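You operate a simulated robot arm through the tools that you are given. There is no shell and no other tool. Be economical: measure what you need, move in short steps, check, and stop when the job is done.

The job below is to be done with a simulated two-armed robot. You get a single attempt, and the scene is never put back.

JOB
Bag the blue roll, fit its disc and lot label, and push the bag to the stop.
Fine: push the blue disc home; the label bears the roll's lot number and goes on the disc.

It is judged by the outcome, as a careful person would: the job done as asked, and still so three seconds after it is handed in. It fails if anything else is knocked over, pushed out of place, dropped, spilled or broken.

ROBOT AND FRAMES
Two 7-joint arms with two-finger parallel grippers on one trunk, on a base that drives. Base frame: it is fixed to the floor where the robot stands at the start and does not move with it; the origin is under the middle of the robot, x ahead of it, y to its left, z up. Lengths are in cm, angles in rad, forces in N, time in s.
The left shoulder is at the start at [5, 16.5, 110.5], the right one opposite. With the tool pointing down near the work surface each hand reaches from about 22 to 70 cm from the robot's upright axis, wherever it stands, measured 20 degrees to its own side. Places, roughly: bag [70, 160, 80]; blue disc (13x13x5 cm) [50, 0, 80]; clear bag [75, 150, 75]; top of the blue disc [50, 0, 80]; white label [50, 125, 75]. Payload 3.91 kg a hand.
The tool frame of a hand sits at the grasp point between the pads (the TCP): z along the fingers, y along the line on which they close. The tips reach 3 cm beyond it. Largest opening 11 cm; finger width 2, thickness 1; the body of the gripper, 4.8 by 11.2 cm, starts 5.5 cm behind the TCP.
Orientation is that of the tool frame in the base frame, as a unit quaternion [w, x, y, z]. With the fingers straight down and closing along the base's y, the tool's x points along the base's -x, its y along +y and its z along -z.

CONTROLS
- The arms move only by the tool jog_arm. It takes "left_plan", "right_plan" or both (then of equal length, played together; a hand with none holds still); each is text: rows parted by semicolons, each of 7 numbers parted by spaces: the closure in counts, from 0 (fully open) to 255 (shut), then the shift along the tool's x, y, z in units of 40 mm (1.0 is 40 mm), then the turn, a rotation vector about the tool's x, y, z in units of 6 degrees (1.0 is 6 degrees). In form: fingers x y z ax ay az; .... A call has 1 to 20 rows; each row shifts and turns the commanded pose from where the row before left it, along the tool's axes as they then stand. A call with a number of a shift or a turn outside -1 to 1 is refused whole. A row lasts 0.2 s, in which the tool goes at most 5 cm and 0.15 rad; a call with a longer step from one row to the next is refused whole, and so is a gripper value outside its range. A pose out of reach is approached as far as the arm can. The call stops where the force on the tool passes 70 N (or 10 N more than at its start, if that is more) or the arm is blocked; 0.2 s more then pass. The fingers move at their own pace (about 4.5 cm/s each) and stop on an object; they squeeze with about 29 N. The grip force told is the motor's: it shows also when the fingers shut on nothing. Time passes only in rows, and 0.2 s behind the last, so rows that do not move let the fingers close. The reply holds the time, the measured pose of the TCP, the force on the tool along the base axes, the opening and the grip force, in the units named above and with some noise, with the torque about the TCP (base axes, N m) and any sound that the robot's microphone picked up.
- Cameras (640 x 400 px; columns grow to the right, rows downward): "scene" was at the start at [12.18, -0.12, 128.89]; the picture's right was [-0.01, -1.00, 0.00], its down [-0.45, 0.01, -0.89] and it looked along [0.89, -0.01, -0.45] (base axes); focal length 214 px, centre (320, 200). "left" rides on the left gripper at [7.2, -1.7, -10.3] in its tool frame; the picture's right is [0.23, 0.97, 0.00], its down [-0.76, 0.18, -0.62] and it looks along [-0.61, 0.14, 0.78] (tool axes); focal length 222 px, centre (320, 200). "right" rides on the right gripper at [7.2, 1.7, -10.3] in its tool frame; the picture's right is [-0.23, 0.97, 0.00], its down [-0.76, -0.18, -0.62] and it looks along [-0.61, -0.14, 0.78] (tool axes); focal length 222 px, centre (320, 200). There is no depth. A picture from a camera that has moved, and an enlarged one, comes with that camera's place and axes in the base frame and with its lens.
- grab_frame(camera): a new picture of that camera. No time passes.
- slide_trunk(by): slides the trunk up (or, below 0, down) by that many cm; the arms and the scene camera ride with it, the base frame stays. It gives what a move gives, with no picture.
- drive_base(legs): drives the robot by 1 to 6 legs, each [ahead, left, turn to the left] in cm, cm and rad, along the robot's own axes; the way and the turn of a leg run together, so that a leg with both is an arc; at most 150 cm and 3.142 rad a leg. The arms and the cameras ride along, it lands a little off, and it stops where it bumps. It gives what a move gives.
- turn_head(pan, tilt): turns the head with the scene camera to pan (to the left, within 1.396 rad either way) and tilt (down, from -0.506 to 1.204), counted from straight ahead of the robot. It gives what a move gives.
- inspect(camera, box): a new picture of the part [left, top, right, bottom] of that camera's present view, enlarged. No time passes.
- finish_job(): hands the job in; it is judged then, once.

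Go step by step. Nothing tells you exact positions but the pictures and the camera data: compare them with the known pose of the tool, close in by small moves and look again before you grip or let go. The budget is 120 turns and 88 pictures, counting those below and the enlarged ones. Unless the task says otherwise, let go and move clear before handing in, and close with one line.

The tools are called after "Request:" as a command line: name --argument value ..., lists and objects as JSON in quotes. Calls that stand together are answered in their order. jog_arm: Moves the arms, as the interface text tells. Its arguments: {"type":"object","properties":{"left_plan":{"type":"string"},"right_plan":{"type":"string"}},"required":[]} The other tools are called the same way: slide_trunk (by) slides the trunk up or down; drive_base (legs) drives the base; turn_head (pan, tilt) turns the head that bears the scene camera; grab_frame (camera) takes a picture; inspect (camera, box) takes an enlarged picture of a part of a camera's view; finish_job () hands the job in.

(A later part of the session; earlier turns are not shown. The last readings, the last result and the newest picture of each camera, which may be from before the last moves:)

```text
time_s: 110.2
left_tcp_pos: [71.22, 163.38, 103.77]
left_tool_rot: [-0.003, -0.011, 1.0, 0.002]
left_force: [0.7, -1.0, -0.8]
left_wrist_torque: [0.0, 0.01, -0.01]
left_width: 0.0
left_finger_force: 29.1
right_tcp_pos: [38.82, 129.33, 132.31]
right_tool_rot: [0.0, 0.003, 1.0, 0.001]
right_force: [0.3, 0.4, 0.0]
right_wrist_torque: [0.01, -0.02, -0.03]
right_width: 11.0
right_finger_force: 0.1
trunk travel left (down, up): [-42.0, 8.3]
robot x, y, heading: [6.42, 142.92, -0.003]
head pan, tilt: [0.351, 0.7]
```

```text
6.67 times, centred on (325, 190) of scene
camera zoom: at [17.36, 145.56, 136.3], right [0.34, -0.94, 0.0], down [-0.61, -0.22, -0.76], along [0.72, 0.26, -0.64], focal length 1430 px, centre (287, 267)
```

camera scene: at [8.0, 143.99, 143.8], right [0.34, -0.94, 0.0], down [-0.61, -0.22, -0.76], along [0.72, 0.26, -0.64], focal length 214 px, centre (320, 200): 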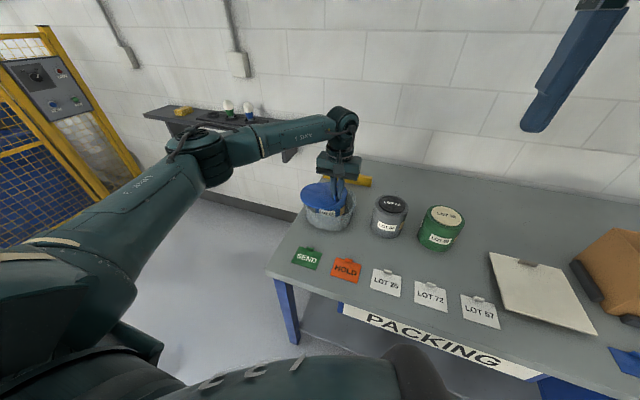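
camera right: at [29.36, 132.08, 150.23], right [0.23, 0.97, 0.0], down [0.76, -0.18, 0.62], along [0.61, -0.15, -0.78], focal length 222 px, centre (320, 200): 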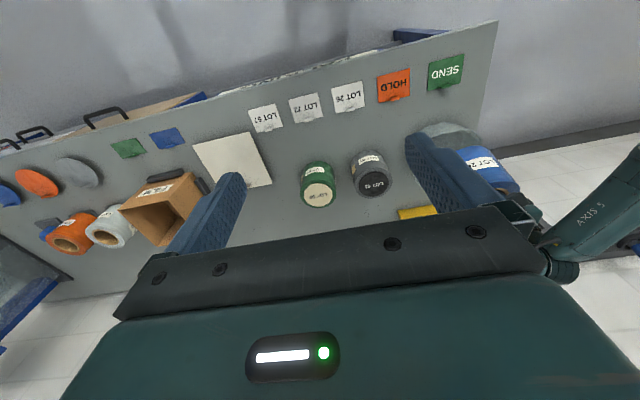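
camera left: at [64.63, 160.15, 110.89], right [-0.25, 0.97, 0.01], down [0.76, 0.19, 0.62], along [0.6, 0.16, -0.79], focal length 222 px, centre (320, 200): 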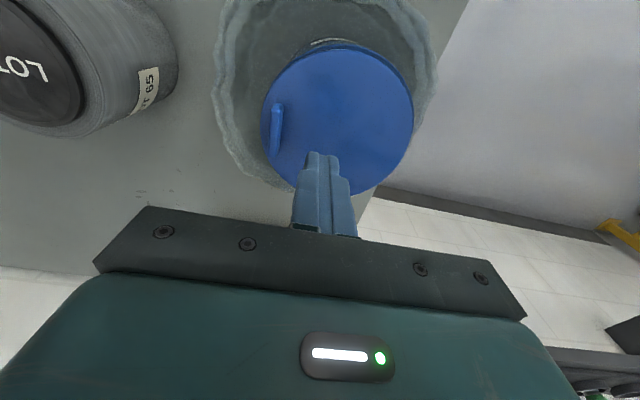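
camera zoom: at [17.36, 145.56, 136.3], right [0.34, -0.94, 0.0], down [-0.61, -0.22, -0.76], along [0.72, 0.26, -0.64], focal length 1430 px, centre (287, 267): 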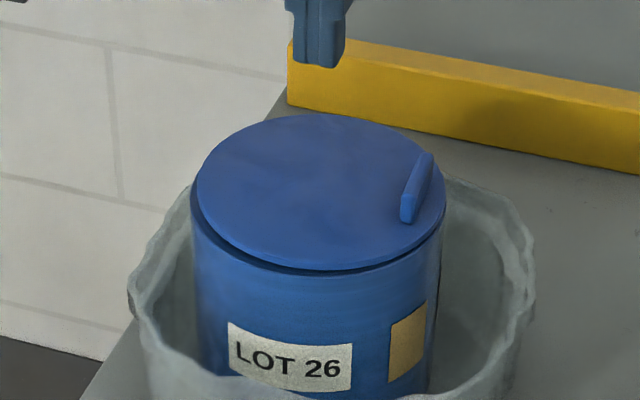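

A slight gap still shows on the near-right side by the tab. I'll press on that side too and note the contact heights.

Request:
jog_arm --left_plan "255 0.3 -0.7 0 0 0 0;255 0 0 0.6 0 0 0;255 0 0 0.6 0 0 0;255 0 0 0.5 0 0 0;255 0 0 0.1 0 0 0;255 0 0 0.06 0 0 0;255 0 0 0 0 0 0"

Request:
jog_arm --left_plan "255 0 0 0.08 0 0 0;255 0 0 0.1 0 0 0;255 0 0 0.1 0 0 0;255 0 0 0.1 0 0 0;255 0 0 0.1 0 0 0;255 0 0 0.1 0 0 0;255 0 0 0 0 0 0"

Request:
inspect --camera "scene" --box '[285, 160, 365, 220]'

```text
time_s: 111.8
left_tcp_pos: [70.18, 160.82, 96.45]
left_tool_rot: [-0.002, -0.011, 1.0, 0.002]
left_force: [-0.3, -0.6, 0.4]
left_wrist_torque: [-0.02, 0.04, 0.02]
left_width: 0.01
left_finger_force: 29.2
right_tcp_pos: [38.8, 129.36, 132.31]
right_tool_rot: [0.001, 0.003, 1.0, 0.001]
right_force: [0.4, 0.3, 0.1]
right_wrist_torque: [0.01, 0.0, 0.0]
right_width: 11.0
right_finger_force: 0.0
trunk travel left (down, up): [-42.0, 8.3]
robot x, y, heading: [6.18, 142.87, -0.003]
head pan, tilt: [0.351, 0.7]
```

```text
time_s: 113.2
left_tcp_pos: [70.65, 160.73, 96.16]
left_tool_rot: [0.011, -0.013, 1.0, 0.0]
left_force: [-6.7, 0.4, 31.7]
left_wrist_torque: [0.08, 0.42, 0.18]
left_width: 0.0
left_finger_force: 29.0
right_tcp_pos: [38.77, 129.3, 132.2]
right_tool_rot: [0.002, 0.003, 1.0, 0.001]
right_force: [0.5, 0.1, -0.7]
right_wrist_torque: [0.04, 0.02, 0.01]
right_width: 11.01
right_finger_force: 0.1
trunk travel left (down, up): [-42.0, 8.3]
robot x, y, heading: [6.35, 142.71, 0.001]
head pan, tilt: [0.351, 0.7]
stopped in row 7 (left hand): the force on the tool passed its limit (the readings are from after the stop); the commanded pose is now the measured one
```

```text
6.67 times, centred on (325, 190) of scene
camera zoom: at [17.12, 145.51, 136.27], right [0.34, -0.94, 0.0], down [-0.6, -0.22, -0.77], along [0.72, 0.26, -0.64], focal length 1430 px, centre (287, 267)
```

zoom: 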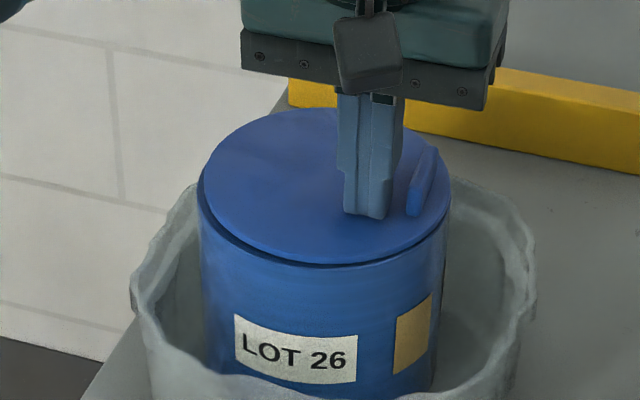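

The near side is now flush under load. I press likewise on the opposite side, then look again unloaded.

Request:
jog_arm --left_plan "255 0 0 -0.4 0 0.15 0;255 -0.2 0.7 0 0 0 0;255 -0.2 0.7 0 0 0 0;255 0 0 0.35 0 0 0;255 0 0 0.1 0 0 0;255 0 0 0.1 0 0 0;255 0 0 0.1 0 0 0;255 0 0 0.1 0 0 0;255 0 0 0.1 0 0 0;255 0 0 0.1 0 0 0;255 0 0 0 0 0 0"

Request:
jog_arm --left_plan "255 0 0 -0.4 0 0.15 0;255 0 0 -0.7 0 0 0;255 0 0 -0.7 0 0 0;255 0 0 -0.7 0 0 0;255 0 0 0 0 0 0"

Request:
inspect --camera "scene" --box '[285, 160, 365, 220]'

```text
time_s: 115.0
left_tcp_pos: [72.57, 166.6, 96.11]
left_tool_rot: [0.014, -0.013, 1.0, 0.0]
left_force: [-6.3, 0.1, 33.3]
left_wrist_torque: [-0.07, 0.52, -0.18]
left_width: 0.0
left_finger_force: 29.4
right_tcp_pos: [38.62, 129.29, 132.2]
right_tool_rot: [0.002, 0.002, 1.0, 0.001]
right_force: [1.1, -0.4, 0.5]
right_wrist_torque: [0.02, 0.02, 0.01]
right_width: 10.98
right_finger_force: 0.1
trunk travel left (down, up): [-42.0, 8.3]
robot x, y, heading: [6.65, 142.81, -0.001]
head pan, tilt: [0.351, 0.7]
stopped in row 8 (left hand): the force on the tool passed its limit (the readings are from after the stop); the commanded pose is now the measured one
```

```text
time_s: 116.2
left_tcp_pos: [72.46, 166.59, 105.25]
left_tool_rot: [0.003, -0.013, 1.0, 0.002]
left_force: [0.0, 0.0, 0.4]
left_wrist_torque: [-0.03, -0.05, -0.02]
left_width: 0.0
left_finger_force: 29.0
right_tcp_pos: [38.88, 129.28, 132.35]
right_tool_rot: [0.0, 0.002, 1.0, 0.001]
right_force: [-0.1, 0.5, -0.3]
right_wrist_torque: [0.01, -0.01, 0.01]
right_width: 11.02
right_finger_force: 0.0
trunk travel left (down, up): [-42.0, 8.3]
robot x, y, heading: [6.18, 142.65, 0.001]
head pan, tilt: [0.351, 0.7]
```

```text
6.67 times, centred on (325, 190) of scene
camera zoom: at [17.33, 145.59, 136.3], right [0.34, -0.94, 0.0], down [-0.61, -0.22, -0.76], along [0.72, 0.26, -0.64], focal length 1430 px, centre (287, 267)
```

zoom: 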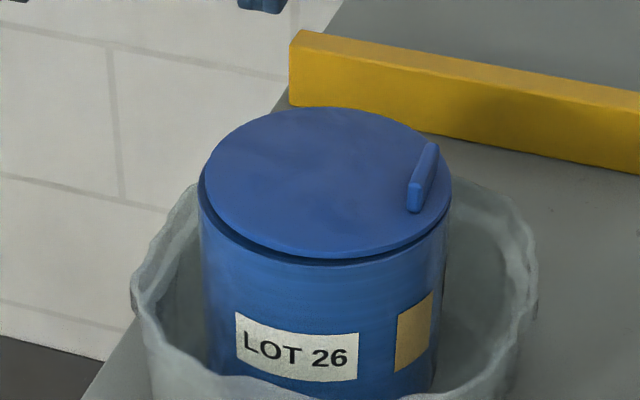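

All three presses bottom out at the same height (disc top z≈93.1), consistent with the disc flat and seated. I back off toward the LOT 26 label, and view the roll from farther off to confirm.

Request:
drive_base --legs '[[-13.5, 0, 0], [0, -20, 0]]'

Request:
turn_head --pan 0.3 --tilt 0.55

Request:
grab_frame --camera "scene"

```text
time_s: 118.7
left_tcp_pos: [58.77, 147.17, 105.28]
left_tool_rot: [0.002, -0.016, 1.0, 0.001]
left_force: [0.7, -0.6, 0.3]
left_wrist_torque: [0.02, 0.0, -0.01]
left_width: 0.02
left_finger_force: 29.0
right_tcp_pos: [25.24, 109.7, 132.34]
right_tool_rot: [0.001, 0.002, 1.0, 0.001]
right_force: [-0.1, -0.8, 0.6]
right_wrist_torque: [0.01, 0.0, -0.03]
right_width: 10.98
right_finger_force: 0.0
trunk travel left (down, up): [-42.0, 8.3]
robot x, y, heading: [-7.37, 123.18, -0.0]
head pan, tilt: [0.351, 0.7]
```

```text
time_s: 119.4
left_tcp_pos: [58.58, 147.16, 105.3]
left_tool_rot: [0.002, -0.015, 1.0, 0.002]
left_force: [-0.4, 0.0, -0.8]
left_wrist_torque: [-0.02, 0.02, 0.02]
left_width: 0.03
left_finger_force: 29.4
right_tcp_pos: [25.12, 109.86, 132.26]
right_tool_rot: [0.001, 0.001, 1.0, 0.001]
right_force: [-0.3, -0.4, 1.0]
right_wrist_torque: [0.01, -0.01, -0.01]
right_width: 11.04
right_finger_force: 0.0
trunk travel left (down, up): [-42.0, 8.3]
robot x, y, heading: [-7.47, 123.14, 0.003]
head pan, tilt: [0.3, 0.55]
```

```text
25 pictures are left
camera scene: at [4.21, 125.67, 137.61], right [0.29, -0.96, 0.0], down [-0.5, -0.15, -0.85], along [0.81, 0.25, -0.52], focal length 214 px, centre (320, 200)
```

scene: 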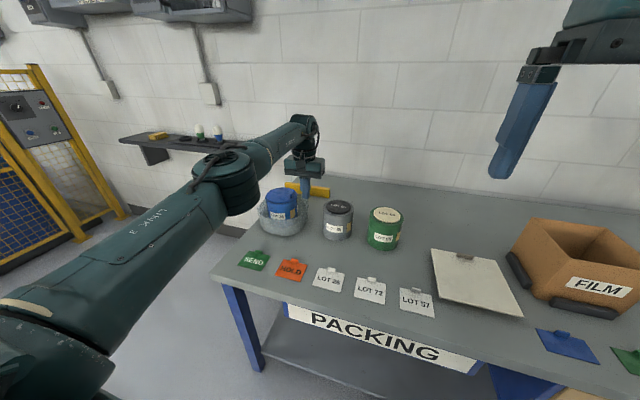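

Request:
inspect --camera "scene" --box '[240, 170, 340, 290]'

Request:
grab_frame --camera "left"

```text
3.33 times, centred on (290, 230) of scene
camera zoom: at [4.21, 125.67, 137.61], right [0.29, -0.96, 0.0], down [-0.5, -0.15, -0.85], along [0.81, 0.25, -0.52], focal length 715 px, centre (420, 100)
```

zoom: 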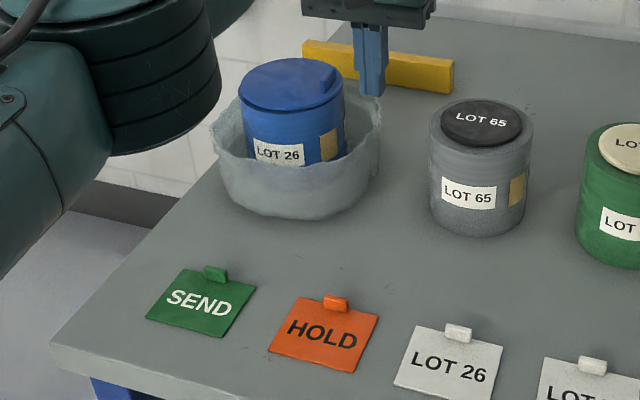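

```text
23 pictures are left
camera left: at [51.41, 145.09, 115.69], right [-0.26, 0.97, 0.0], down [0.75, 0.2, 0.63], along [0.61, 0.16, -0.78], focal length 222 px, centre (320, 200)
```

left: 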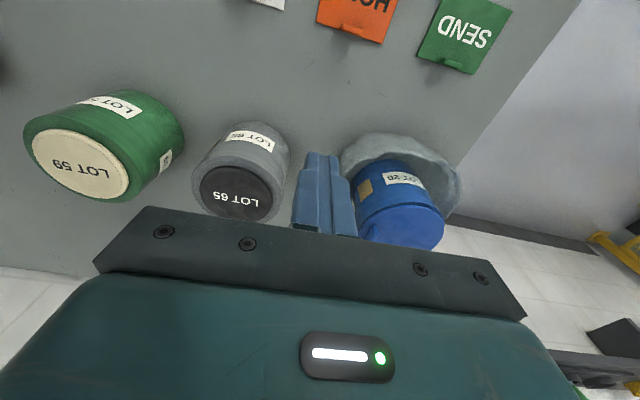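

The disc is seated squarely on the roll. The LOT 26 label's tab is at about [51.1, 136.0]; I move the hand there and turn it −90°.

Request:
jog_arm --left_plan "200 0.46 -0.69 0 0 0 0;200 0.46 -0.69 0 0 0 0;200 0.46 -0.69 0 0 0 0;200 0.46 -0.69 0 0 0 0;150 0 0 0 0 0 -1;150 0 0 0 0 0 -1;150 0 0 0 0 0 -1;150 0 0 0 0 0 -1;150 0 0 0 0 0 -1;150 0 0 0 0 0 -1;150 0 0 0 0 0 -1;150 0 0 0 0 0 -1;150 0 0 0 0 0 -1;150 0 0 0 0 0 -1;150 0 0 0 0 0 -1;150 0 0 0 0 0 -1;150 0 0 0 0 0 -1;150 0 0 0 0 0 -1;150 0 0 0 0 0 -1;150 0 0 0 0 0 0"

Request:
grab_frame --camera "left"

```text
time_s: 123.6
left_tcp_pos: [51.61, 135.99, 105.3]
left_tool_rot: [-0.003, 0.719, -0.695, 0.001]
left_force: [-0.4, 0.6, 0.5]
left_wrist_torque: [0.01, 0.0, -0.03]
left_width: 4.55
left_finger_force: 0.0
right_tcp_pos: [25.19, 109.73, 132.21]
right_tool_rot: [0.001, 0.0, 1.0, 0.0]
right_force: [-0.2, 0.5, 0.0]
right_wrist_torque: [0.0, 0.02, 0.01]
right_width: 11.03
right_finger_force: 0.0
trunk travel left (down, up): [-42.0, 8.3]
robot x, y, heading: [-7.29, 123.25, -0.003]
head pan, tilt: [0.3, 0.55]
```

```text
22 pictures are left
camera left: at [53.5, 128.54, 115.63], right [-0.97, -0.26, 0.0], down [-0.21, 0.75, 0.62], along [-0.16, 0.6, -0.78], focal length 222 px, centre (320, 200)
```

left: 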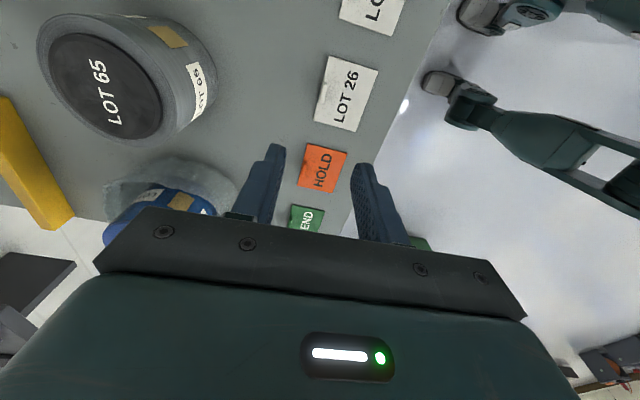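

The tab is confirmed near [51.1, 136.3]. I descend to just above it and check.

Request:
jog_arm --left_plan "150 -0.08 0.12 0.7 0 0 0.3;150 0 0 0.8 0 0 0;150 0 0 0.8 0 0 0;150 0 0 0.8 0 0 0;150 0 0 0.8 0 0 0;150 0 0 0.7 0 0 0;150 0 0 0.4 0 0 0;150 0 0 0 0 0 0"

Request:
inspect --camera "left" --box '[200, 60, 480, 260]'

```text
time_s: 125.4
left_tcp_pos: [51.1, 136.25, 85.37]
left_tool_rot: [0.002, -0.706, 0.708, -0.001]
left_force: [0.4, 0.5, 0.4]
left_wrist_torque: [-0.02, 0.02, -0.01]
left_width: 4.54
left_finger_force: 0.1
right_tcp_pos: [25.27, 109.69, 132.35]
right_tool_rot: [0.0, 0.001, 1.0, 0.001]
right_force: [0.7, 0.2, 0.5]
right_wrist_torque: [-0.01, -0.02, 0.04]
right_width: 10.99
right_finger_force: 0.0
trunk travel left (down, up): [-42.0, 8.3]
robot x, y, heading: [-7.61, 122.92, -0.003]
head pan, tilt: [0.3, 0.55]
```

```text
2.00 times, centred on (340, 160) of left
camera zoom: at [52.74, 128.85, 95.73], right [-0.97, -0.23, -0.01], down [-0.18, 0.76, 0.62], along [-0.14, 0.61, -0.78], focal length 444 px, centre (280, 280)
```

zoom: 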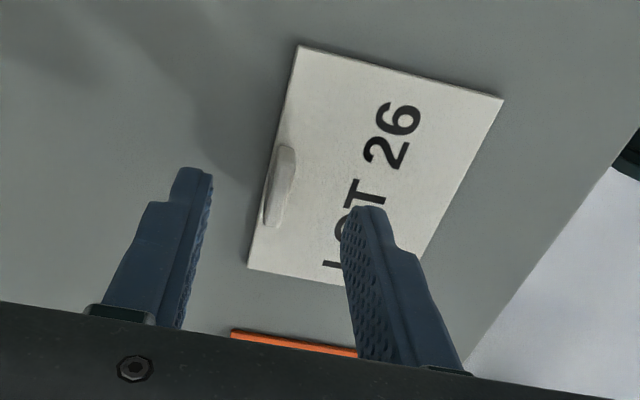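

Centred on the tab. I lower to light contact and grip.

Request:
jog_arm --left_plan "150 0.03 0 0.15 0 0 0;150 0 0 0.15 0 0 0;150 0 0 0.1 0 0 0;150 0 0 0.07 0 0 0;150 0 0 0 0 0 0"

```text
time_s: 126.6
left_tcp_pos: [51.1, 136.02, 83.39]
left_tool_rot: [-0.003, 0.708, -0.707, 0.001]
left_force: [0.6, -0.4, 0.1]
left_wrist_torque: [0.0, 0.0, -0.02]
left_width: 4.53
left_finger_force: 0.0
right_tcp_pos: [25.25, 109.68, 132.26]
right_tool_rot: [0.0, 0.001, 1.0, 0.001]
right_force: [0.3, 0.3, -0.4]
right_wrist_torque: [0.02, -0.01, -0.01]
right_width: 11.02
right_finger_force: 0.1
trunk travel left (down, up): [-42.0, 8.3]
robot x, y, heading: [-7.35, 123.13, -0.0]
head pan, tilt: [0.3, 0.55]
```

Request:
jog_arm --left_plan "255 0 0 0.02 0 0 0;255 0 0 0 0 0 0;255 0 0 0 0 0 0;255 0 0 0 0 0 0;255 0 0 0 0 0 0"

Request:
jog_arm --left_plan "255 0 0 -0.2 0 0 0;255 0 0 -0.5 0 0 0;255 0 0 -0.8 0 0 0;255 0 0 -0.8 0 0 0;255 0 0 -0.8 0 0 0;255 0 0 -0.8 0 0 0;255 0 0 -0.8 0 0 0;255 0 0 -0.8 0 0 0;255 0 0 0 0 0 0"

Request:
grab_frame --camera "left"

```text
time_s: 127.8
left_tcp_pos: [51.19, 136.08, 83.33]
left_tool_rot: [0.002, -0.707, 0.708, -0.001]
left_force: [0.8, -0.1, 1.5]
left_wrist_torque: [0.0, 0.07, 0.03]
left_width: 0.56
left_finger_force: 29.3
right_tcp_pos: [25.27, 109.73, 132.26]
right_tool_rot: [0.002, 0.001, 1.0, 0.001]
right_force: [0.2, -0.7, -0.4]
right_wrist_torque: [0.04, -0.02, 0.02]
right_width: 11.01
right_finger_force: 0.0
trunk travel left (down, up): [-42.0, 8.3]
robot x, y, heading: [-7.21, 122.72, -0.005]
head pan, tilt: [0.3, 0.55]
```

```text
time_s: 129.8
left_tcp_pos: [51.21, 136.0, 105.51]
left_tool_rot: [-0.002, 0.707, -0.707, 0.0]
left_force: [-0.4, -0.4, -1.5]
left_wrist_torque: [-0.04, 0.0, 0.03]
left_width: 0.56
left_finger_force: 29.6
right_tcp_pos: [25.18, 109.82, 132.22]
right_tool_rot: [0.001, 0.0, 1.0, 0.001]
right_force: [0.0, 0.5, 0.2]
right_wrist_torque: [0.0, -0.01, 0.0]
right_width: 11.02
right_finger_force: 0.0
trunk travel left (down, up): [-42.0, 8.3]
robot x, y, heading: [-7.19, 122.86, -0.002]
head pan, tilt: [0.3, 0.55]
```

```text
20 pictures are left
camera left: at [52.93, 128.57, 115.9], right [-0.97, -0.23, 0.0], down [-0.18, 0.76, 0.62], along [-0.14, 0.61, -0.78], focal length 222 px, centre (320, 200)
```

left: 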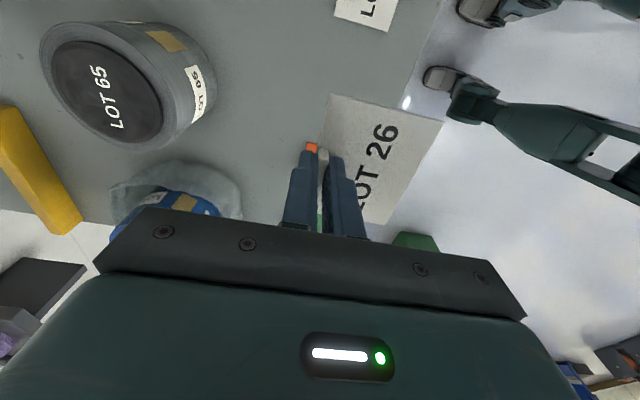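

The label is held level. I turn a further −90° so its tab will lie on the side opposite the disc's own tab.

Request:
jog_arm --left_plan "255 0 0 0 0 0 -1;255 0 0 0 0 0 -1;255 0 0 0 0 0 -1;255 0 0 0 0 0 -1;255 0 0 0 0 0 -1;255 0 0 0 0 0 -1;255 0 0 0 0 0 -1;255 0 0 0 0 0 -1;255 0 0 0 0 0 -1;255 0 0 0 0 0 -1;255 0 0 0 0 0 -1;255 0 0 0 0 0 -1;255 0 0 0 0 0 -1;255 0 0 0 0 0 -1;255 0 0 0 0 0 -1;255 0 0 0 0 0 0"

```text
time_s: 133.2
left_tcp_pos: [51.01, 136.04, 105.4]
left_tool_rot: [-0.001, 1.0, 0.0, 0.003]
left_force: [-0.2, -0.3, 0.3]
left_wrist_torque: [-0.02, 0.02, -0.03]
left_width: 0.53
left_finger_force: 28.9
right_tcp_pos: [25.25, 109.76, 132.19]
right_tool_rot: [0.001, 0.001, 1.0, 0.0]
right_force: [0.8, 0.0, -0.3]
right_wrist_torque: [0.01, -0.01, -0.01]
right_width: 10.98
right_finger_force: 0.0
trunk travel left (down, up): [-42.0, 8.3]
robot x, y, heading: [-7.64, 123.06, -0.001]
head pan, tilt: [0.3, 0.55]
```

The hand turned fully. I drive back to the bag.

Request:
drive_base --legs '[[0, 26.5, 0], [14.5, 0, 0]]'

Request:
turn_head --pan 0.35 --tilt 0.7

```text
time_s: 136.0
left_tcp_pos: [65.66, 162.41, 105.34]
left_tool_rot: [0.0, 1.0, -0.002, 0.002]
left_force: [0.8, -0.4, -0.3]
left_wrist_torque: [0.0, -0.02, -0.04]
left_width: 0.54
left_finger_force: 29.2
right_tcp_pos: [39.89, 136.18, 132.32]
right_tool_rot: [0.001, 0.001, 1.0, 0.001]
right_force: [0.3, -0.3, -0.1]
right_wrist_torque: [-0.01, 0.05, 0.01]
right_width: 10.99
right_finger_force: 0.1
trunk travel left (down, up): [-42.0, 8.3]
robot x, y, heading: [7.1, 149.32, -0.002]
head pan, tilt: [0.3, 0.55]
```

```text
time_s: 136.7
left_tcp_pos: [65.63, 162.43, 105.35]
left_tool_rot: [-0.002, 1.0, -0.001, 0.003]
left_force: [0.5, 0.1, 0.1]
left_wrist_torque: [-0.01, -0.01, -0.01]
left_width: 0.57
left_finger_force: 29.3
right_tcp_pos: [39.7, 136.17, 132.22]
right_tool_rot: [0.001, 0.002, 1.0, 0.001]
right_force: [-0.3, -0.1, -0.2]
right_wrist_torque: [0.0, 0.05, 0.04]
right_width: 11.01
right_finger_force: 0.1
trunk travel left (down, up): [-42.0, 8.3]
robot x, y, heading: [7.39, 149.45, -0.003]
head pan, tilt: [0.351, 0.7]
```

Request:
jog_arm --left_plan "255 0.41 -0.27 0 0 0 0;255 0.41 -0.27 0 0 0 0;255 0.41 -0.27 0 0 0 0;255 0.4 -0.26 0 0 0 0;255 0 0 0.6 0 0 0;255 0 0 0.6 0 0 0;255 0 0 0 0 0 0"

Request:
inspect --camera "scene" --box '[250, 140, 390, 240]'

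Request:
grab_frame --camera "left"

```text
time_s: 138.3
left_tcp_pos: [72.17, 166.67, 100.79]
left_tool_rot: [-0.001, 1.0, 0.0, 0.003]
left_force: [-0.2, 0.3, 0.4]
left_wrist_torque: [-0.01, 0.01, 0.0]
left_width: 0.55
left_finger_force: 29.0
right_tcp_pos: [39.68, 136.14, 132.3]
right_tool_rot: [0.001, 0.002, 1.0, 0.001]
right_force: [-0.2, 0.1, 0.3]
right_wrist_torque: [0.01, -0.01, -0.02]
right_width: 11.02
right_finger_force: 0.0
trunk travel left (down, up): [-42.0, 8.3]
robot x, y, heading: [7.14, 149.22, -0.002]
head pan, tilt: [0.351, 0.7]
```

```text
4.00 times, centred on (320, 190) of scene
camera zoom: at [18.13, 152.35, 136.31], right [0.34, -0.94, 0.0], down [-0.61, -0.22, -0.77], along [0.72, 0.26, -0.64], focal length 858 px, centre (320, 240)
```

zoom: 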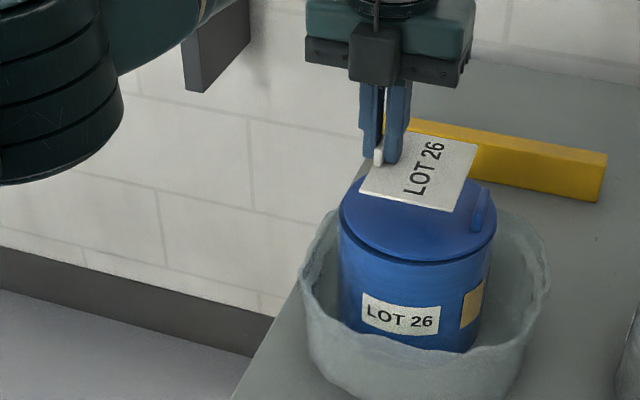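

```text
18 pictures are left
camera left: at [79.29, 168.21, 111.2], right [0.22, -0.97, 0.0], down [-0.77, -0.18, 0.62], along [-0.6, -0.14, -0.79], focal length 222 px, centre (320, 200)
```

left: 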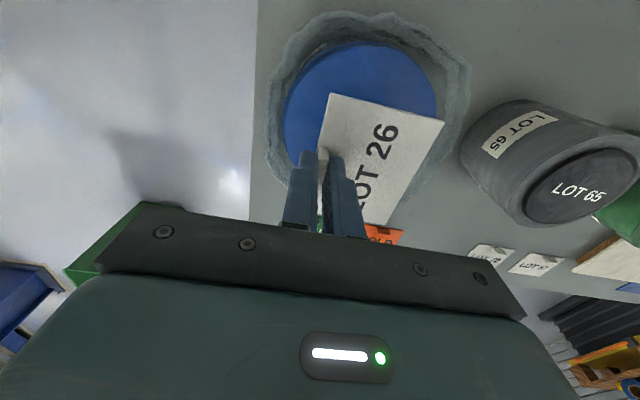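

The label is centred over the disc to within 0.5 cm. I lower it to contact.

Request:
jog_arm --left_plan "255 0.07 0 0.3 0 0 0;255 0 0 0.3 0 0 0;255 0 0 0.25 0 0 0;255 0 0 0.1 0 0 0;255 0 0 0 0 0 0"

Request:
jog_arm --left_plan "255 0 0 0.06 0 0 0;255 0 0 0.06 0 0 0;255 0 0 0 0 0 0"

```text
time_s: 139.5
left_tcp_pos: [72.55, 166.64, 96.79]
left_tool_rot: [-0.001, 1.0, -0.002, 0.003]
left_force: [0.8, -0.5, -0.5]
left_wrist_torque: [0.01, 0.0, -0.03]
left_width: 0.53
left_finger_force: 29.5
right_tcp_pos: [39.67, 136.16, 132.31]
right_tool_rot: [0.001, 0.002, 1.0, 0.001]
right_force: [-0.1, -0.4, 0.1]
right_wrist_torque: [-0.01, 0.01, -0.03]
right_width: 11.0
right_finger_force: 0.0
trunk travel left (down, up): [-42.0, 8.3]
robot x, y, heading: [6.99, 149.63, -0.0]
head pan, tilt: [0.351, 0.7]
```

```text
time_s: 140.3
left_tcp_pos: [72.49, 166.75, 96.44]
left_tool_rot: [-0.001, 1.0, -0.001, 0.003]
left_force: [-0.2, 2.3, 8.5]
left_wrist_torque: [-0.13, 0.0, 0.03]
left_width: 0.53
left_finger_force: 29.5
right_tcp_pos: [39.47, 136.22, 132.37]
right_tool_rot: [0.002, 0.002, 1.0, 0.001]
right_force: [-0.2, 0.2, -1.3]
right_wrist_torque: [-0.01, 0.0, 0.02]
right_width: 11.0
right_finger_force: 0.1
trunk travel left (down, up): [-42.0, 8.3]
robot x, y, heading: [7.04, 149.73, -0.003]
head pan, tilt: [0.351, 0.7]
```

Contact made at 8.5 N. I press slightly, then release and rise.

Request:
jog_arm --left_plan "255 0 0 0.06 0 0 0;255 0 0 0 0 0 0;255 0 0 -0.05 0 0 0;225 0 0 0 0 0 0;190 0 0 0 0 0 0;190 0 0 0 0 0 0;190 0 0 -0.15 0 0 0;190 0 0 -0.3 0 0 0;190 0 0 -0.6 0 0 0;190 0 0 -0.6 0 0 0;190 0 0 0 0 0 0"

Request:
inspect --camera "scene" --box '[250, 140, 390, 240]'

```text
time_s: 142.7
left_tcp_pos: [72.5, 166.63, 102.87]
left_tool_rot: [-0.001, 1.0, -0.002, 0.001]
left_force: [0.4, 0.0, -0.4]
left_wrist_torque: [-0.03, 0.01, -0.02]
left_width: 2.82
left_finger_force: 0.0
right_tcp_pos: [39.7, 136.05, 132.32]
right_tool_rot: [0.001, 0.002, 1.0, 0.001]
right_force: [-0.8, -0.2, 0.5]
right_wrist_torque: [0.0, 0.05, -0.01]
right_width: 11.0
right_finger_force: 0.1
trunk travel left (down, up): [-42.0, 8.3]
robot x, y, heading: [6.94, 149.57, -0.005]
head pan, tilt: [0.351, 0.7]
```

```text
4.00 times, centred on (320, 190) of scene
camera zoom: at [18.16, 152.35, 136.3], right [0.34, -0.94, 0.0], down [-0.61, -0.22, -0.76], along [0.72, 0.26, -0.64], focal length 858 px, centre (320, 240)
```

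zoom: 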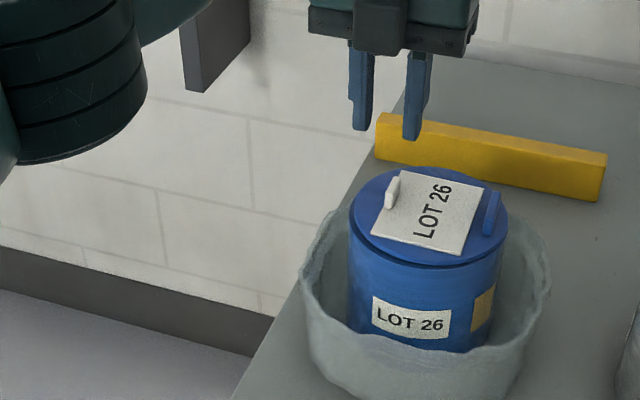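

The label lies flat on the disc and the roll stands in the bag. Now the bag must go about 16 cm to the yellow stop (face at x≈97.5). I back off, open the fingers wide and tilt the hand forward to push low with both fingertips.

Request:
jog_arm --left_plan "190 0 0 -0.5 0 0 0;190 0 0 0 0 0 0"

Request:
drive_base --legs '[[-19, 0, 0], [0, -4, 0]]'

Request:
jog_arm --left_plan "0 0 0 0 0 1 0;0 0 0 0 0 1 0;0 0 0 0 0 1 0;0 0 0 0 0 1 0;0 0 0 0 0 1 0;0 0 0 0 0 1 0;0 0 0 0 0 1 0;0 0 0 0 0 0 0"

Request:
turn_head --pan 0.3 --tilt 0.6

Request:
grab_frame --camera "scene"

```text
time_s: 143.3
left_tcp_pos: [72.52, 166.56, 104.77]
left_tool_rot: [-0.001, 1.0, -0.001, 0.004]
left_force: [-0.2, 0.1, 0.5]
left_wrist_torque: [0.01, 0.01, 0.0]
left_width: 2.8
left_finger_force: 0.1
right_tcp_pos: [39.73, 136.08, 132.22]
right_tool_rot: [0.001, 0.002, 1.0, 0.001]
right_force: [0.2, -0.1, -0.6]
right_wrist_torque: [-0.02, 0.0, -0.01]
right_width: 11.0
right_finger_force: 0.2
trunk travel left (down, up): [-42.0, 8.3]
robot x, y, heading: [7.21, 149.62, -0.002]
head pan, tilt: [0.351, 0.7]
```

```text
time_s: 145.3
left_tcp_pos: [53.58, 162.6, 104.94]
left_tool_rot: [-0.001, 1.0, 0.0, 0.003]
left_force: [0.3, 0.4, -0.4]
left_wrist_torque: [0.02, -0.04, 0.0]
left_width: 2.81
left_finger_force: 0.0
right_tcp_pos: [20.77, 132.2, 132.35]
right_tool_rot: [0.0, 0.003, 1.0, 0.001]
right_force: [-0.3, 0.1, 0.7]
right_wrist_torque: [0.0, -0.01, 0.04]
right_width: 11.01
right_finger_force: 0.1
trunk travel left (down, up): [-42.0, 8.3]
robot x, y, heading: [-11.37, 145.7, -0.003]
head pan, tilt: [0.351, 0.7]
```

```text
time_s: 147.1
left_tcp_pos: [53.41, 162.74, 104.92]
left_tool_rot: [0.0, 0.932, -0.002, 0.362]
left_force: [-0.9, 0.4, 0.6]
left_wrist_torque: [0.0, 0.01, 0.01]
left_width: 11.0
left_finger_force: 0.0
right_tcp_pos: [20.81, 132.07, 132.39]
right_tool_rot: [0.001, 0.001, 1.0, 0.0]
right_force: [0.4, -0.6, -0.5]
right_wrist_torque: [0.02, 0.03, 0.0]
right_width: 11.03
right_finger_force: 0.0
trunk travel left (down, up): [-42.0, 8.3]
robot x, y, heading: [-11.53, 145.85, -0.005]
head pan, tilt: [0.351, 0.7]
```

```text
time_s: 147.8
left_tcp_pos: [53.47, 162.74, 104.91]
left_tool_rot: [0.0, 0.933, -0.001, 0.361]
left_force: [0.9, -0.5, 0.2]
left_wrist_torque: [0.01, 0.0, 0.01]
left_width: 11.02
left_finger_force: 0.0
right_tcp_pos: [20.81, 132.2, 132.29]
right_tool_rot: [0.001, 0.002, 1.0, 0.001]
right_force: [-0.7, 0.3, -0.2]
right_wrist_torque: [-0.01, 0.01, -0.01]
right_width: 11.01
right_finger_force: 0.1
trunk travel left (down, up): [-42.0, 8.3]
robot x, y, heading: [-11.68, 145.73, -0.005]
head pan, tilt: [0.3, 0.6]
```

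```text
16 pictures are left
camera scene: at [-0.27, 148.16, 137.16], right [0.29, -0.96, 0.0], down [-0.54, -0.17, -0.82], along [0.79, 0.24, -0.57], focal length 214 px, centre (320, 200)
```

scene: 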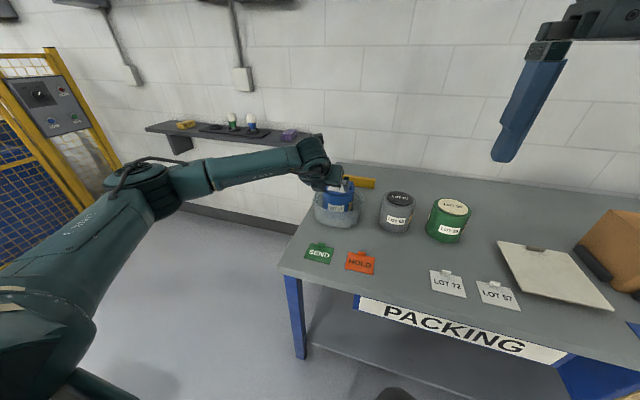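

The cards are at x<52 and the bag's front is at x≈62.4. I lower the tilted, open fingertips into the gap between (tips at about x=58, z=84).

Request:
jog_arm --left_plan "0 -0.53 0.05 0.78 0 0 0;0 -0.53 0.05 0.78 0 0 0;0 -0.53 0.05 0.78 0 0 0;0 -0.53 0.05 0.78 0 0 0;0 -0.5 0.02 0.7 0 0 0;0 0 0 0 0 0 0"

Request:
inspect --camera "scene" --box '[270, 150, 410, 270]'

Request:
grab_frame --camera "left"

```text
time_s: 149.2
left_tcp_pos: [56.17, 161.85, 86.48]
left_tool_rot: [0.0, 0.933, -0.001, 0.36]
left_force: [0.9, 0.8, -0.1]
left_wrist_torque: [-0.04, 0.01, -0.02]
left_width: 10.99
left_finger_force: 0.1
right_tcp_pos: [20.79, 132.31, 132.38]
right_tool_rot: [0.0, 0.002, 1.0, 0.002]
right_force: [-0.6, -1.0, -0.4]
right_wrist_torque: [0.03, -0.02, 0.01]
right_width: 11.0
right_finger_force: 0.1
trunk travel left (down, up): [-42.0, 8.3]
robot x, y, heading: [-11.8, 145.44, -0.009]
head pan, tilt: [0.3, 0.6]
```

```text
3.33 times, centred on (340, 210) of scene
camera zoom: at [-0.29, 148.16, 137.17], right [0.29, -0.96, 0.0], down [-0.54, -0.17, -0.83], along [0.79, 0.24, -0.56], focal length 715 px, centre (253, 167)
```

zoom: 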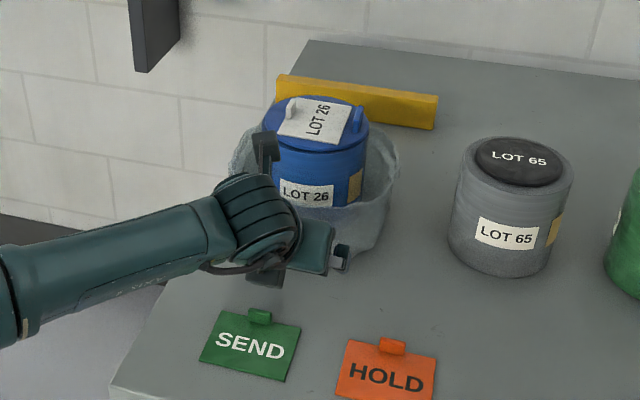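

```text
14 pictures are left
camera left: at [54.6, 163.4, 99.06], right [0.17, -0.97, 0.15], down [-0.98, -0.18, -0.05], along [0.08, -0.14, -0.99], focal length 222 px, centre (320, 200)
```

left: 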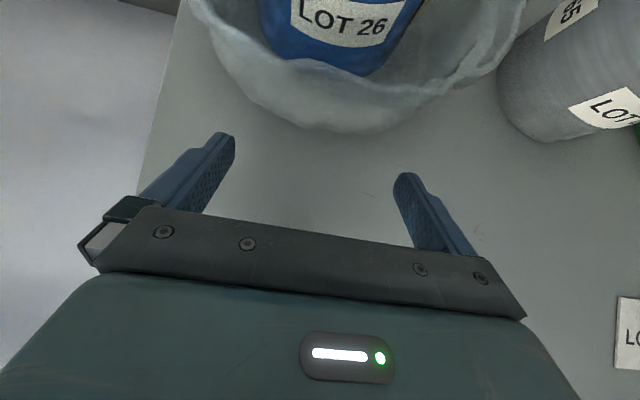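

The fingers straddle the bag's near side, about 1 cm left of its centre. I correct that and extend the arm 5 cm ahead to approach.

Request:
jog_arm --left_plan "0 0 0.25 0 0 0 0;0 0.31 0 0.28 0 0 0;0 0.31 0 0.28 0 0 0;0 0.31 0 0.28 0 0 0;0 0 0 0 0 0 0"

```text
time_s: 150.4
left_tcp_pos: [61.16, 160.89, 86.65]
left_tool_rot: [0.0, 0.933, -0.002, 0.361]
left_force: [-1.6, 1.2, 0.0]
left_wrist_torque: [-0.01, 0.0, 0.13]
left_width: 11.01
left_finger_force: 0.1
right_tcp_pos: [20.86, 132.33, 132.38]
right_tool_rot: [0.0, 0.002, 1.0, -0.001]
right_force: [0.7, -0.3, 0.7]
right_wrist_torque: [0.0, 0.0, -0.02]
right_width: 11.01
right_finger_force: 0.0
trunk travel left (down, up): [-42.0, 8.3]
robot x, y, heading: [-11.59, 145.63, -0.007]
head pan, tilt: [0.3, 0.6]
```

The tips just touch the bag. I push by driving ahead, first 8 cm.

Request:
drive_base --legs '[[8, 0, 0.005]]'

Request:
inspect --camera "scene" --box '[270, 150, 410, 270]'

Request:
grab_frame --camera "left"

```text
time_s: 151.5
left_tcp_pos: [69.4, 161.03, 86.5]
left_tool_rot: [-0.001, 0.933, 0.0, 0.36]
left_force: [-0.2, 0.3, -0.7]
left_wrist_torque: [-0.01, 0.02, 0.0]
left_width: 11.01
left_finger_force: 0.1
right_tcp_pos: [29.16, 132.29, 132.3]
right_tool_rot: [0.001, 0.0, 1.0, 0.0]
right_force: [0.2, -0.4, 0.3]
right_wrist_torque: [-0.01, 0.06, -0.01]
right_width: 10.97
right_finger_force: 0.0
trunk travel left (down, up): [-42.0, 8.3]
robot x, y, heading: [-3.55, 145.66, -0.002]
head pan, tilt: [0.3, 0.6]
```

```text
3.33 times, centred on (340, 210) of scene
camera zoom: at [7.96, 148.18, 137.16], right [0.3, -0.96, 0.0], down [-0.54, -0.17, -0.82], along [0.79, 0.24, -0.57], focal length 715 px, centre (253, 167)
```

zoom: 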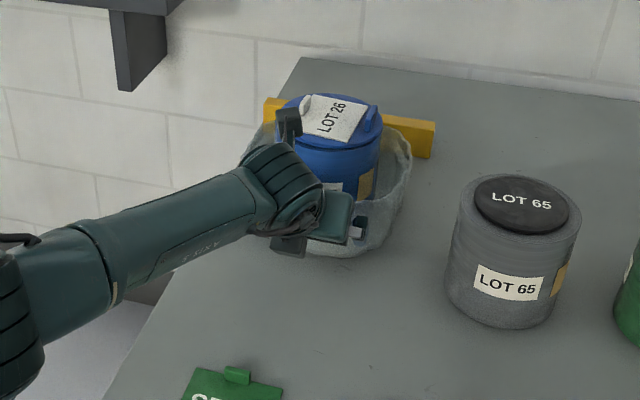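

```text
12 pictures are left
camera left: at [67.65, 162.61, 99.07], right [0.17, -0.97, 0.15], down [-0.98, -0.18, -0.05], along [0.08, -0.14, -0.99], focal length 222 px, centre (320, 200)
```

left: 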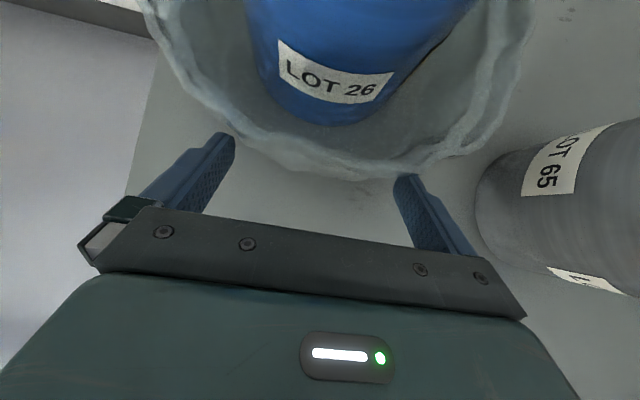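

The bag slides straight with the roll upright. About 8 cm remain; I push 5 cm more, then finish in small steps.

Request:
drive_base --legs '[[5, 0, 0]]'

Request:
inspect --camera "scene" --box '[270, 130, 410, 250]'

```text
time_s: 152.4
left_tcp_pos: [74.33, 161.1, 86.36]
left_tool_rot: [-0.002, 0.933, 0.0, 0.36]
left_force: [1.4, 1.2, -0.9]
left_wrist_torque: [0.02, 0.02, 0.01]
left_width: 11.0
left_finger_force: 0.0
right_tcp_pos: [34.24, 132.22, 132.17]
right_tool_rot: [0.001, 0.0, 1.0, 0.001]
right_force: [0.4, 1.2, -0.1]
right_wrist_torque: [0.0, 0.03, -0.01]
right_width: 11.02
right_finger_force: 0.0
trunk travel left (down, up): [-42.0, 8.3]
robot x, y, heading: [1.2, 145.52, 0.0]
head pan, tilt: [0.3, 0.6]
```

```text
3.33 times, centred on (340, 190) of scene
camera zoom: at [13.09, 148.16, 137.15], right [0.29, -0.96, 0.0], down [-0.54, -0.17, -0.82], along [0.79, 0.24, -0.57], focal length 715 px, centre (253, 233)
```

zoom: 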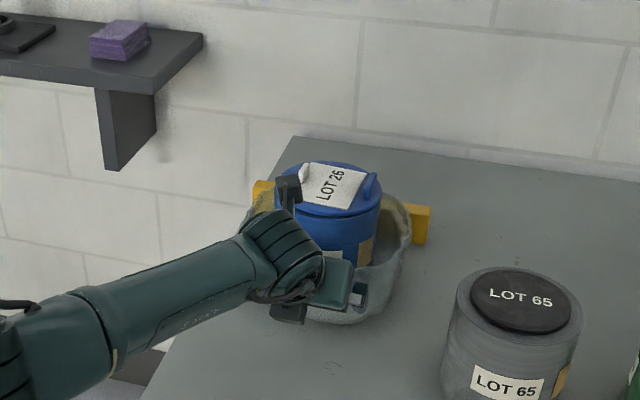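

Close to the stop now. I use the arm for the last bit so contact force is read.

Request:
jog_arm --left_plan "0 0.111 0 0.1 0 0 0;0 0.111 0 0.1 0 0 0;0 0.111 0 0.1 0 0 0;0 0.111 0 0.1 0 0 0;0 0 0 0 0 0 0"

Request:
grab_frame --camera "left"

```text
time_s: 153.6
left_tcp_pos: [76.7, 161.02, 86.58]
left_tool_rot: [-0.001, 0.933, 0.0, 0.36]
left_force: [-3.1, 0.7, -0.2]
left_wrist_torque: [0.0, 0.06, -0.01]
left_width: 11.02
left_finger_force: 0.1
right_tcp_pos: [34.15, 132.41, 132.34]
right_tool_rot: [0.001, 0.001, 1.0, 0.0]
right_force: [-0.3, 0.3, 0.2]
right_wrist_torque: [0.0, -0.02, 0.02]
right_width: 10.98
right_finger_force: 0.0
trunk travel left (down, up): [-42.0, 8.3]
robot x, y, heading: [1.47, 145.94, -0.0]
head pan, tilt: [0.3, 0.6]
```

```text
10 pictures are left
camera left: at [75.01, 162.56, 99.09], right [0.17, -0.97, 0.15], down [-0.98, -0.18, -0.05], along [0.08, -0.14, -0.99], focal length 222 px, centre (320, 200)
```

left: 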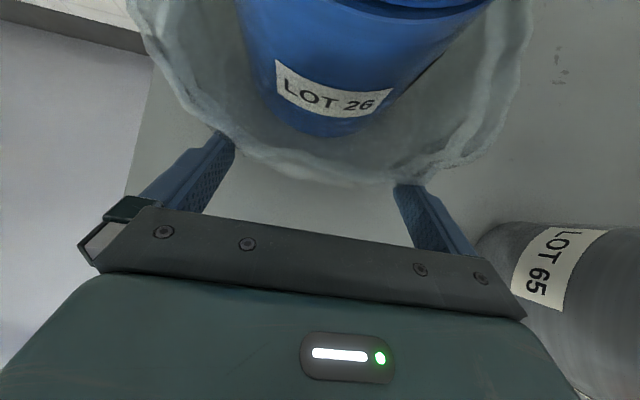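

Still free sliding (3 N). I continue.

Request:
jog_arm --left_plan "0 0.074 0 0.067 0 0 0;0 0.074 0 0.067 0 0 0;0 0.074 0 0.067 0 0 0;0 0 0 0 0 0 0"

Request:
jog_arm --left_plan "0 0.074 0 0.067 0 0 0;0 0.074 0 0.067 0 0 0;0 0 0 0 0 0 0"

Request:
inspect --camera "scene" --box '[290, 140, 390, 230]'

```text
time_s: 154.6
left_tcp_pos: [76.64, 161.07, 86.52]
left_tool_rot: [-0.002, 0.932, 0.0, 0.361]
left_force: [-1.8, 0.0, 0.4]
left_wrist_torque: [0.0, 0.04, 0.0]
left_width: 11.0
left_finger_force: 0.0
left hand out of reach, approached as far as the arm can: row 1, 2, 3
right_tcp_pos: [34.1, 132.32, 132.28]
right_tool_rot: [0.002, 0.0, 1.0, 0.001]
right_force: [-0.2, 0.3, -0.7]
right_wrist_torque: [-0.03, -0.02, 0.0]
right_width: 11.02
right_finger_force: 0.0
trunk travel left (down, up): [-42.0, 8.3]
robot x, y, heading: [1.68, 145.6, 0.005]
head pan, tilt: [0.3, 0.6]
```

```text
time_s: 155.4
left_tcp_pos: [76.67, 160.91, 86.55]
left_tool_rot: [-0.001, 0.933, 0.0, 0.361]
left_force: [-6.5, -0.4, 2.2]
left_wrist_torque: [0.04, 0.02, 0.02]
left_width: 10.99
left_finger_force: 0.0
left hand out of reach, approached as far as the arm can: row 1, 2
right_tcp_pos: [34.08, 132.42, 132.39]
right_tool_rot: [0.002, 0.0, 1.0, 0.001]
right_force: [0.7, 0.0, 0.0]
right_wrist_torque: [0.0, 0.01, 0.0]
right_width: 10.99
right_finger_force: 0.0
trunk travel left (down, up): [-42.0, 8.3]
robot x, y, heading: [1.33, 145.63, -0.002]
head pan, tilt: [0.3, 0.6]
```

```text
4.44 times, centred on (340, 185) of scene
camera zoom: at [12.88, 148.16, 137.18], right [0.29, -0.96, 0.0], down [-0.54, -0.17, -0.83], along [0.79, 0.24, -0.56], focal length 953 px, centre (231, 267)
```

zoom: 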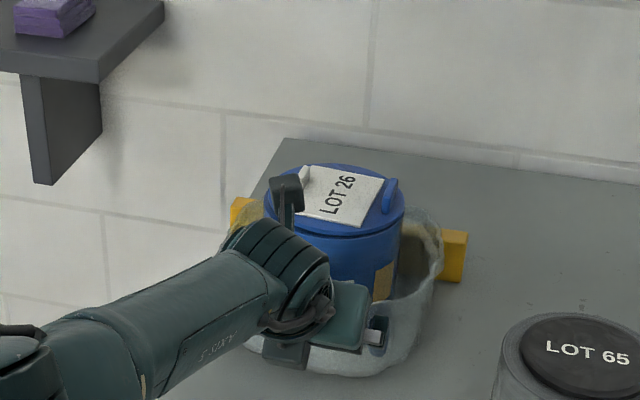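

The arm is at its reach limit, so I finish with small base steps, watching the force.

Request:
drive_base --legs '[[1.2, 0, 0]]'

Request:
drive_base --legs '[[0.8, 0, 0]]'

Request:
inspect --camera "scene" --box '[290, 140, 390, 230]'

```text
time_s: 156.3
left_tcp_pos: [76.64, 160.81, 86.1]
left_tool_rot: [-0.001, 0.937, 0.003, 0.349]
left_force: [-31.4, 0.0, 16.1]
left_wrist_torque: [0.22, 0.19, 0.33]
left_width: 11.0
left_finger_force: 0.2
right_tcp_pos: [34.58, 132.32, 132.55]
right_tool_rot: [0.004, -0.001, 1.0, 0.001]
right_force: [-0.3, -0.5, -0.8]
right_wrist_torque: [-0.03, 0.01, 0.0]
right_width: 11.02
right_finger_force: 0.2
trunk travel left (down, up): [-42.0, 8.3]
robot x, y, heading: [2.86, 145.58, -0.002]
head pan, tilt: [0.3, 0.6]
stopped in leg 1: the force on the tool passed its limit (the readings are from after the stop); the commanded pose is now the measured one
```

```text
time_s: 157.1
left_tcp_pos: [76.78, 160.68, 85.57]
left_tool_rot: [0.0, 0.94, 0.005, 0.341]
left_force: [-22.5, -1.6, 5.2]
left_wrist_torque: [-0.07, 0.4, -0.2]
left_width: 10.99
left_finger_force: 0.4
right_tcp_pos: [34.97, 132.44, 132.52]
right_tool_rot: [0.005, -0.002, 1.0, 0.001]
right_force: [0.1, -0.4, 0.4]
right_wrist_torque: [0.01, -0.02, 0.02]
right_width: 11.0
right_finger_force: 0.0
trunk travel left (down, up): [-42.0, 8.3]
robot x, y, heading: [3.13, 145.5, 0.0]
head pan, tilt: [0.3, 0.6]
stopped in leg 1: the force on the tool passed its limit (the readings are from after the stop); the commanded pose is now the measured one
```

```text
4.44 times, centred on (340, 185) of scene
camera zoom: at [13.79, 148.18, 137.19], right [0.3, -0.95, 0.0], down [-0.54, -0.17, -0.83], along [0.79, 0.25, -0.56], focal length 953 px, centre (231, 267)
```

zoom: 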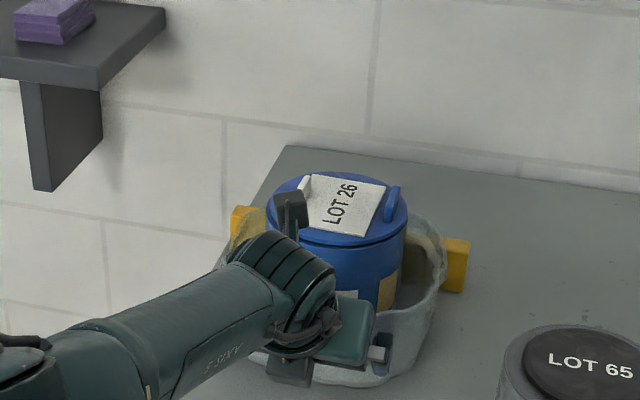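

The bag is hard against the stop (force shot up with no further motion). I back straight off and check.

Request:
drive_base --legs '[[-12, 0, 0]]'

Request:
jog_arm --left_plan "0 0.4 0 -0.5 0 0 0;0 0.4 0 -0.5 0 0 0;0 0.4 0 -0.5 0 0 0;0 0.4 0 -0.5 0 0 0;0 0.4 0 -0.5 0 0 0;0 0 0 0 0 0 0"

Request:
drive_base --legs '[[-10, 0, 0]]'

Request:
inspect --camera "scene" --box '[260, 130, 420, 260]'

Request:
grab_frame --camera "scene"

```text
time_s: 158.4
left_tcp_pos: [64.96, 160.63, 85.47]
left_tool_rot: [0.0, 0.94, 0.005, 0.342]
left_force: [-0.1, 0.2, 0.6]
left_wrist_torque: [-0.02, 0.01, -0.01]
left_width: 10.98
left_finger_force: 0.0
right_tcp_pos: [23.0, 132.31, 132.37]
right_tool_rot: [0.002, -0.001, 1.0, 0.001]
right_force: [-0.3, 0.0, 0.1]
right_wrist_torque: [-0.02, -0.04, -0.01]
right_width: 10.97
right_finger_force: 0.1
trunk travel left (down, up): [-42.0, 8.3]
robot x, y, heading: [-9.29, 145.47, 0.0]
head pan, tilt: [0.3, 0.6]
```

```text
time_s: 159.8
left_tcp_pos: [64.55, 160.55, 98.31]
left_tool_rot: [0.0, 0.94, 0.005, 0.342]
left_force: [0.0, 0.0, 0.2]
left_wrist_torque: [0.0, 0.0, 0.02]
left_width: 10.99
left_finger_force: 0.0
right_tcp_pos: [23.28, 132.37, 132.27]
right_tool_rot: [0.002, -0.001, 1.0, 0.0]
right_force: [-0.2, -0.4, 0.2]
right_wrist_torque: [-0.01, -0.03, -0.04]
right_width: 11.01
right_finger_force: 0.1
trunk travel left (down, up): [-42.0, 8.3]
robot x, y, heading: [-9.0, 145.69, -0.001]
head pan, tilt: [0.3, 0.6]
```

```text
time_s: 160.9
left_tcp_pos: [54.83, 160.45, 98.46]
left_tool_rot: [0.001, 0.94, 0.003, 0.342]
left_force: [-0.7, 0.2, -0.4]
left_wrist_torque: [0.02, -0.01, 0.04]
left_width: 10.99
left_finger_force: 0.0
right_tcp_pos: [13.22, 132.19, 132.4]
right_tool_rot: [0.002, 0.001, 1.0, 0.0]
right_force: [-0.4, 0.4, -0.4]
right_wrist_torque: [0.02, -0.04, 0.0]
right_width: 10.98
right_finger_force: 0.1
trunk travel left (down, up): [-42.0, 8.3]
robot x, y, heading: [-19.61, 145.52, -0.003]
head pan, tilt: [0.3, 0.6]
```

```text
3.08 times, centred on (340, 195) of scene
camera zoom: at [-7.85, 148.15, 137.18], right [0.29, -0.96, 0.0], down [-0.54, -0.17, -0.83], along [0.79, 0.24, -0.56], focal length 660 px, centre (258, 215)
```

zoom: 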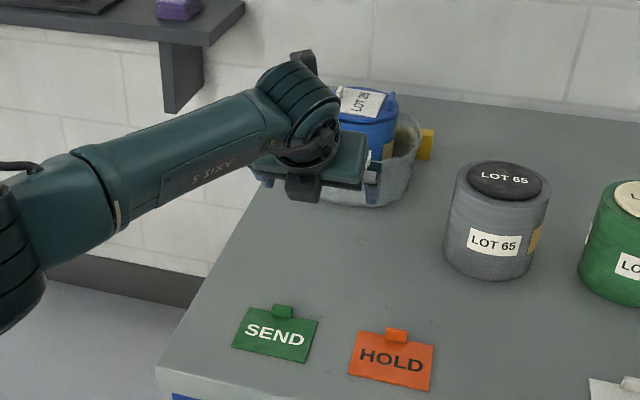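

```text
6 pictures are left
camera scene: at [-7.85, 148.15, 137.18], right [0.29, -0.96, 0.0], down [-0.54, -0.17, -0.83], along [0.79, 0.24, -0.56], focal length 214 px, centre (320, 200)
```

scene: 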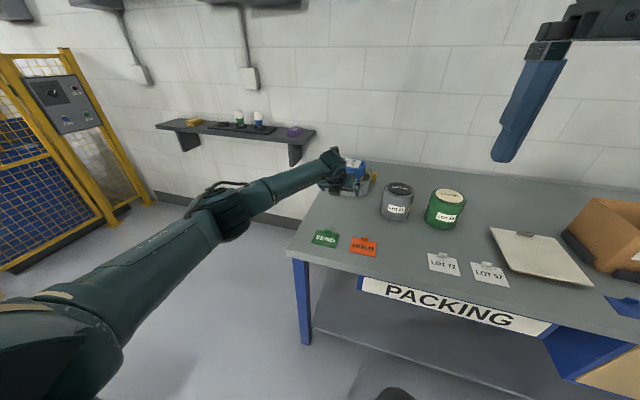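

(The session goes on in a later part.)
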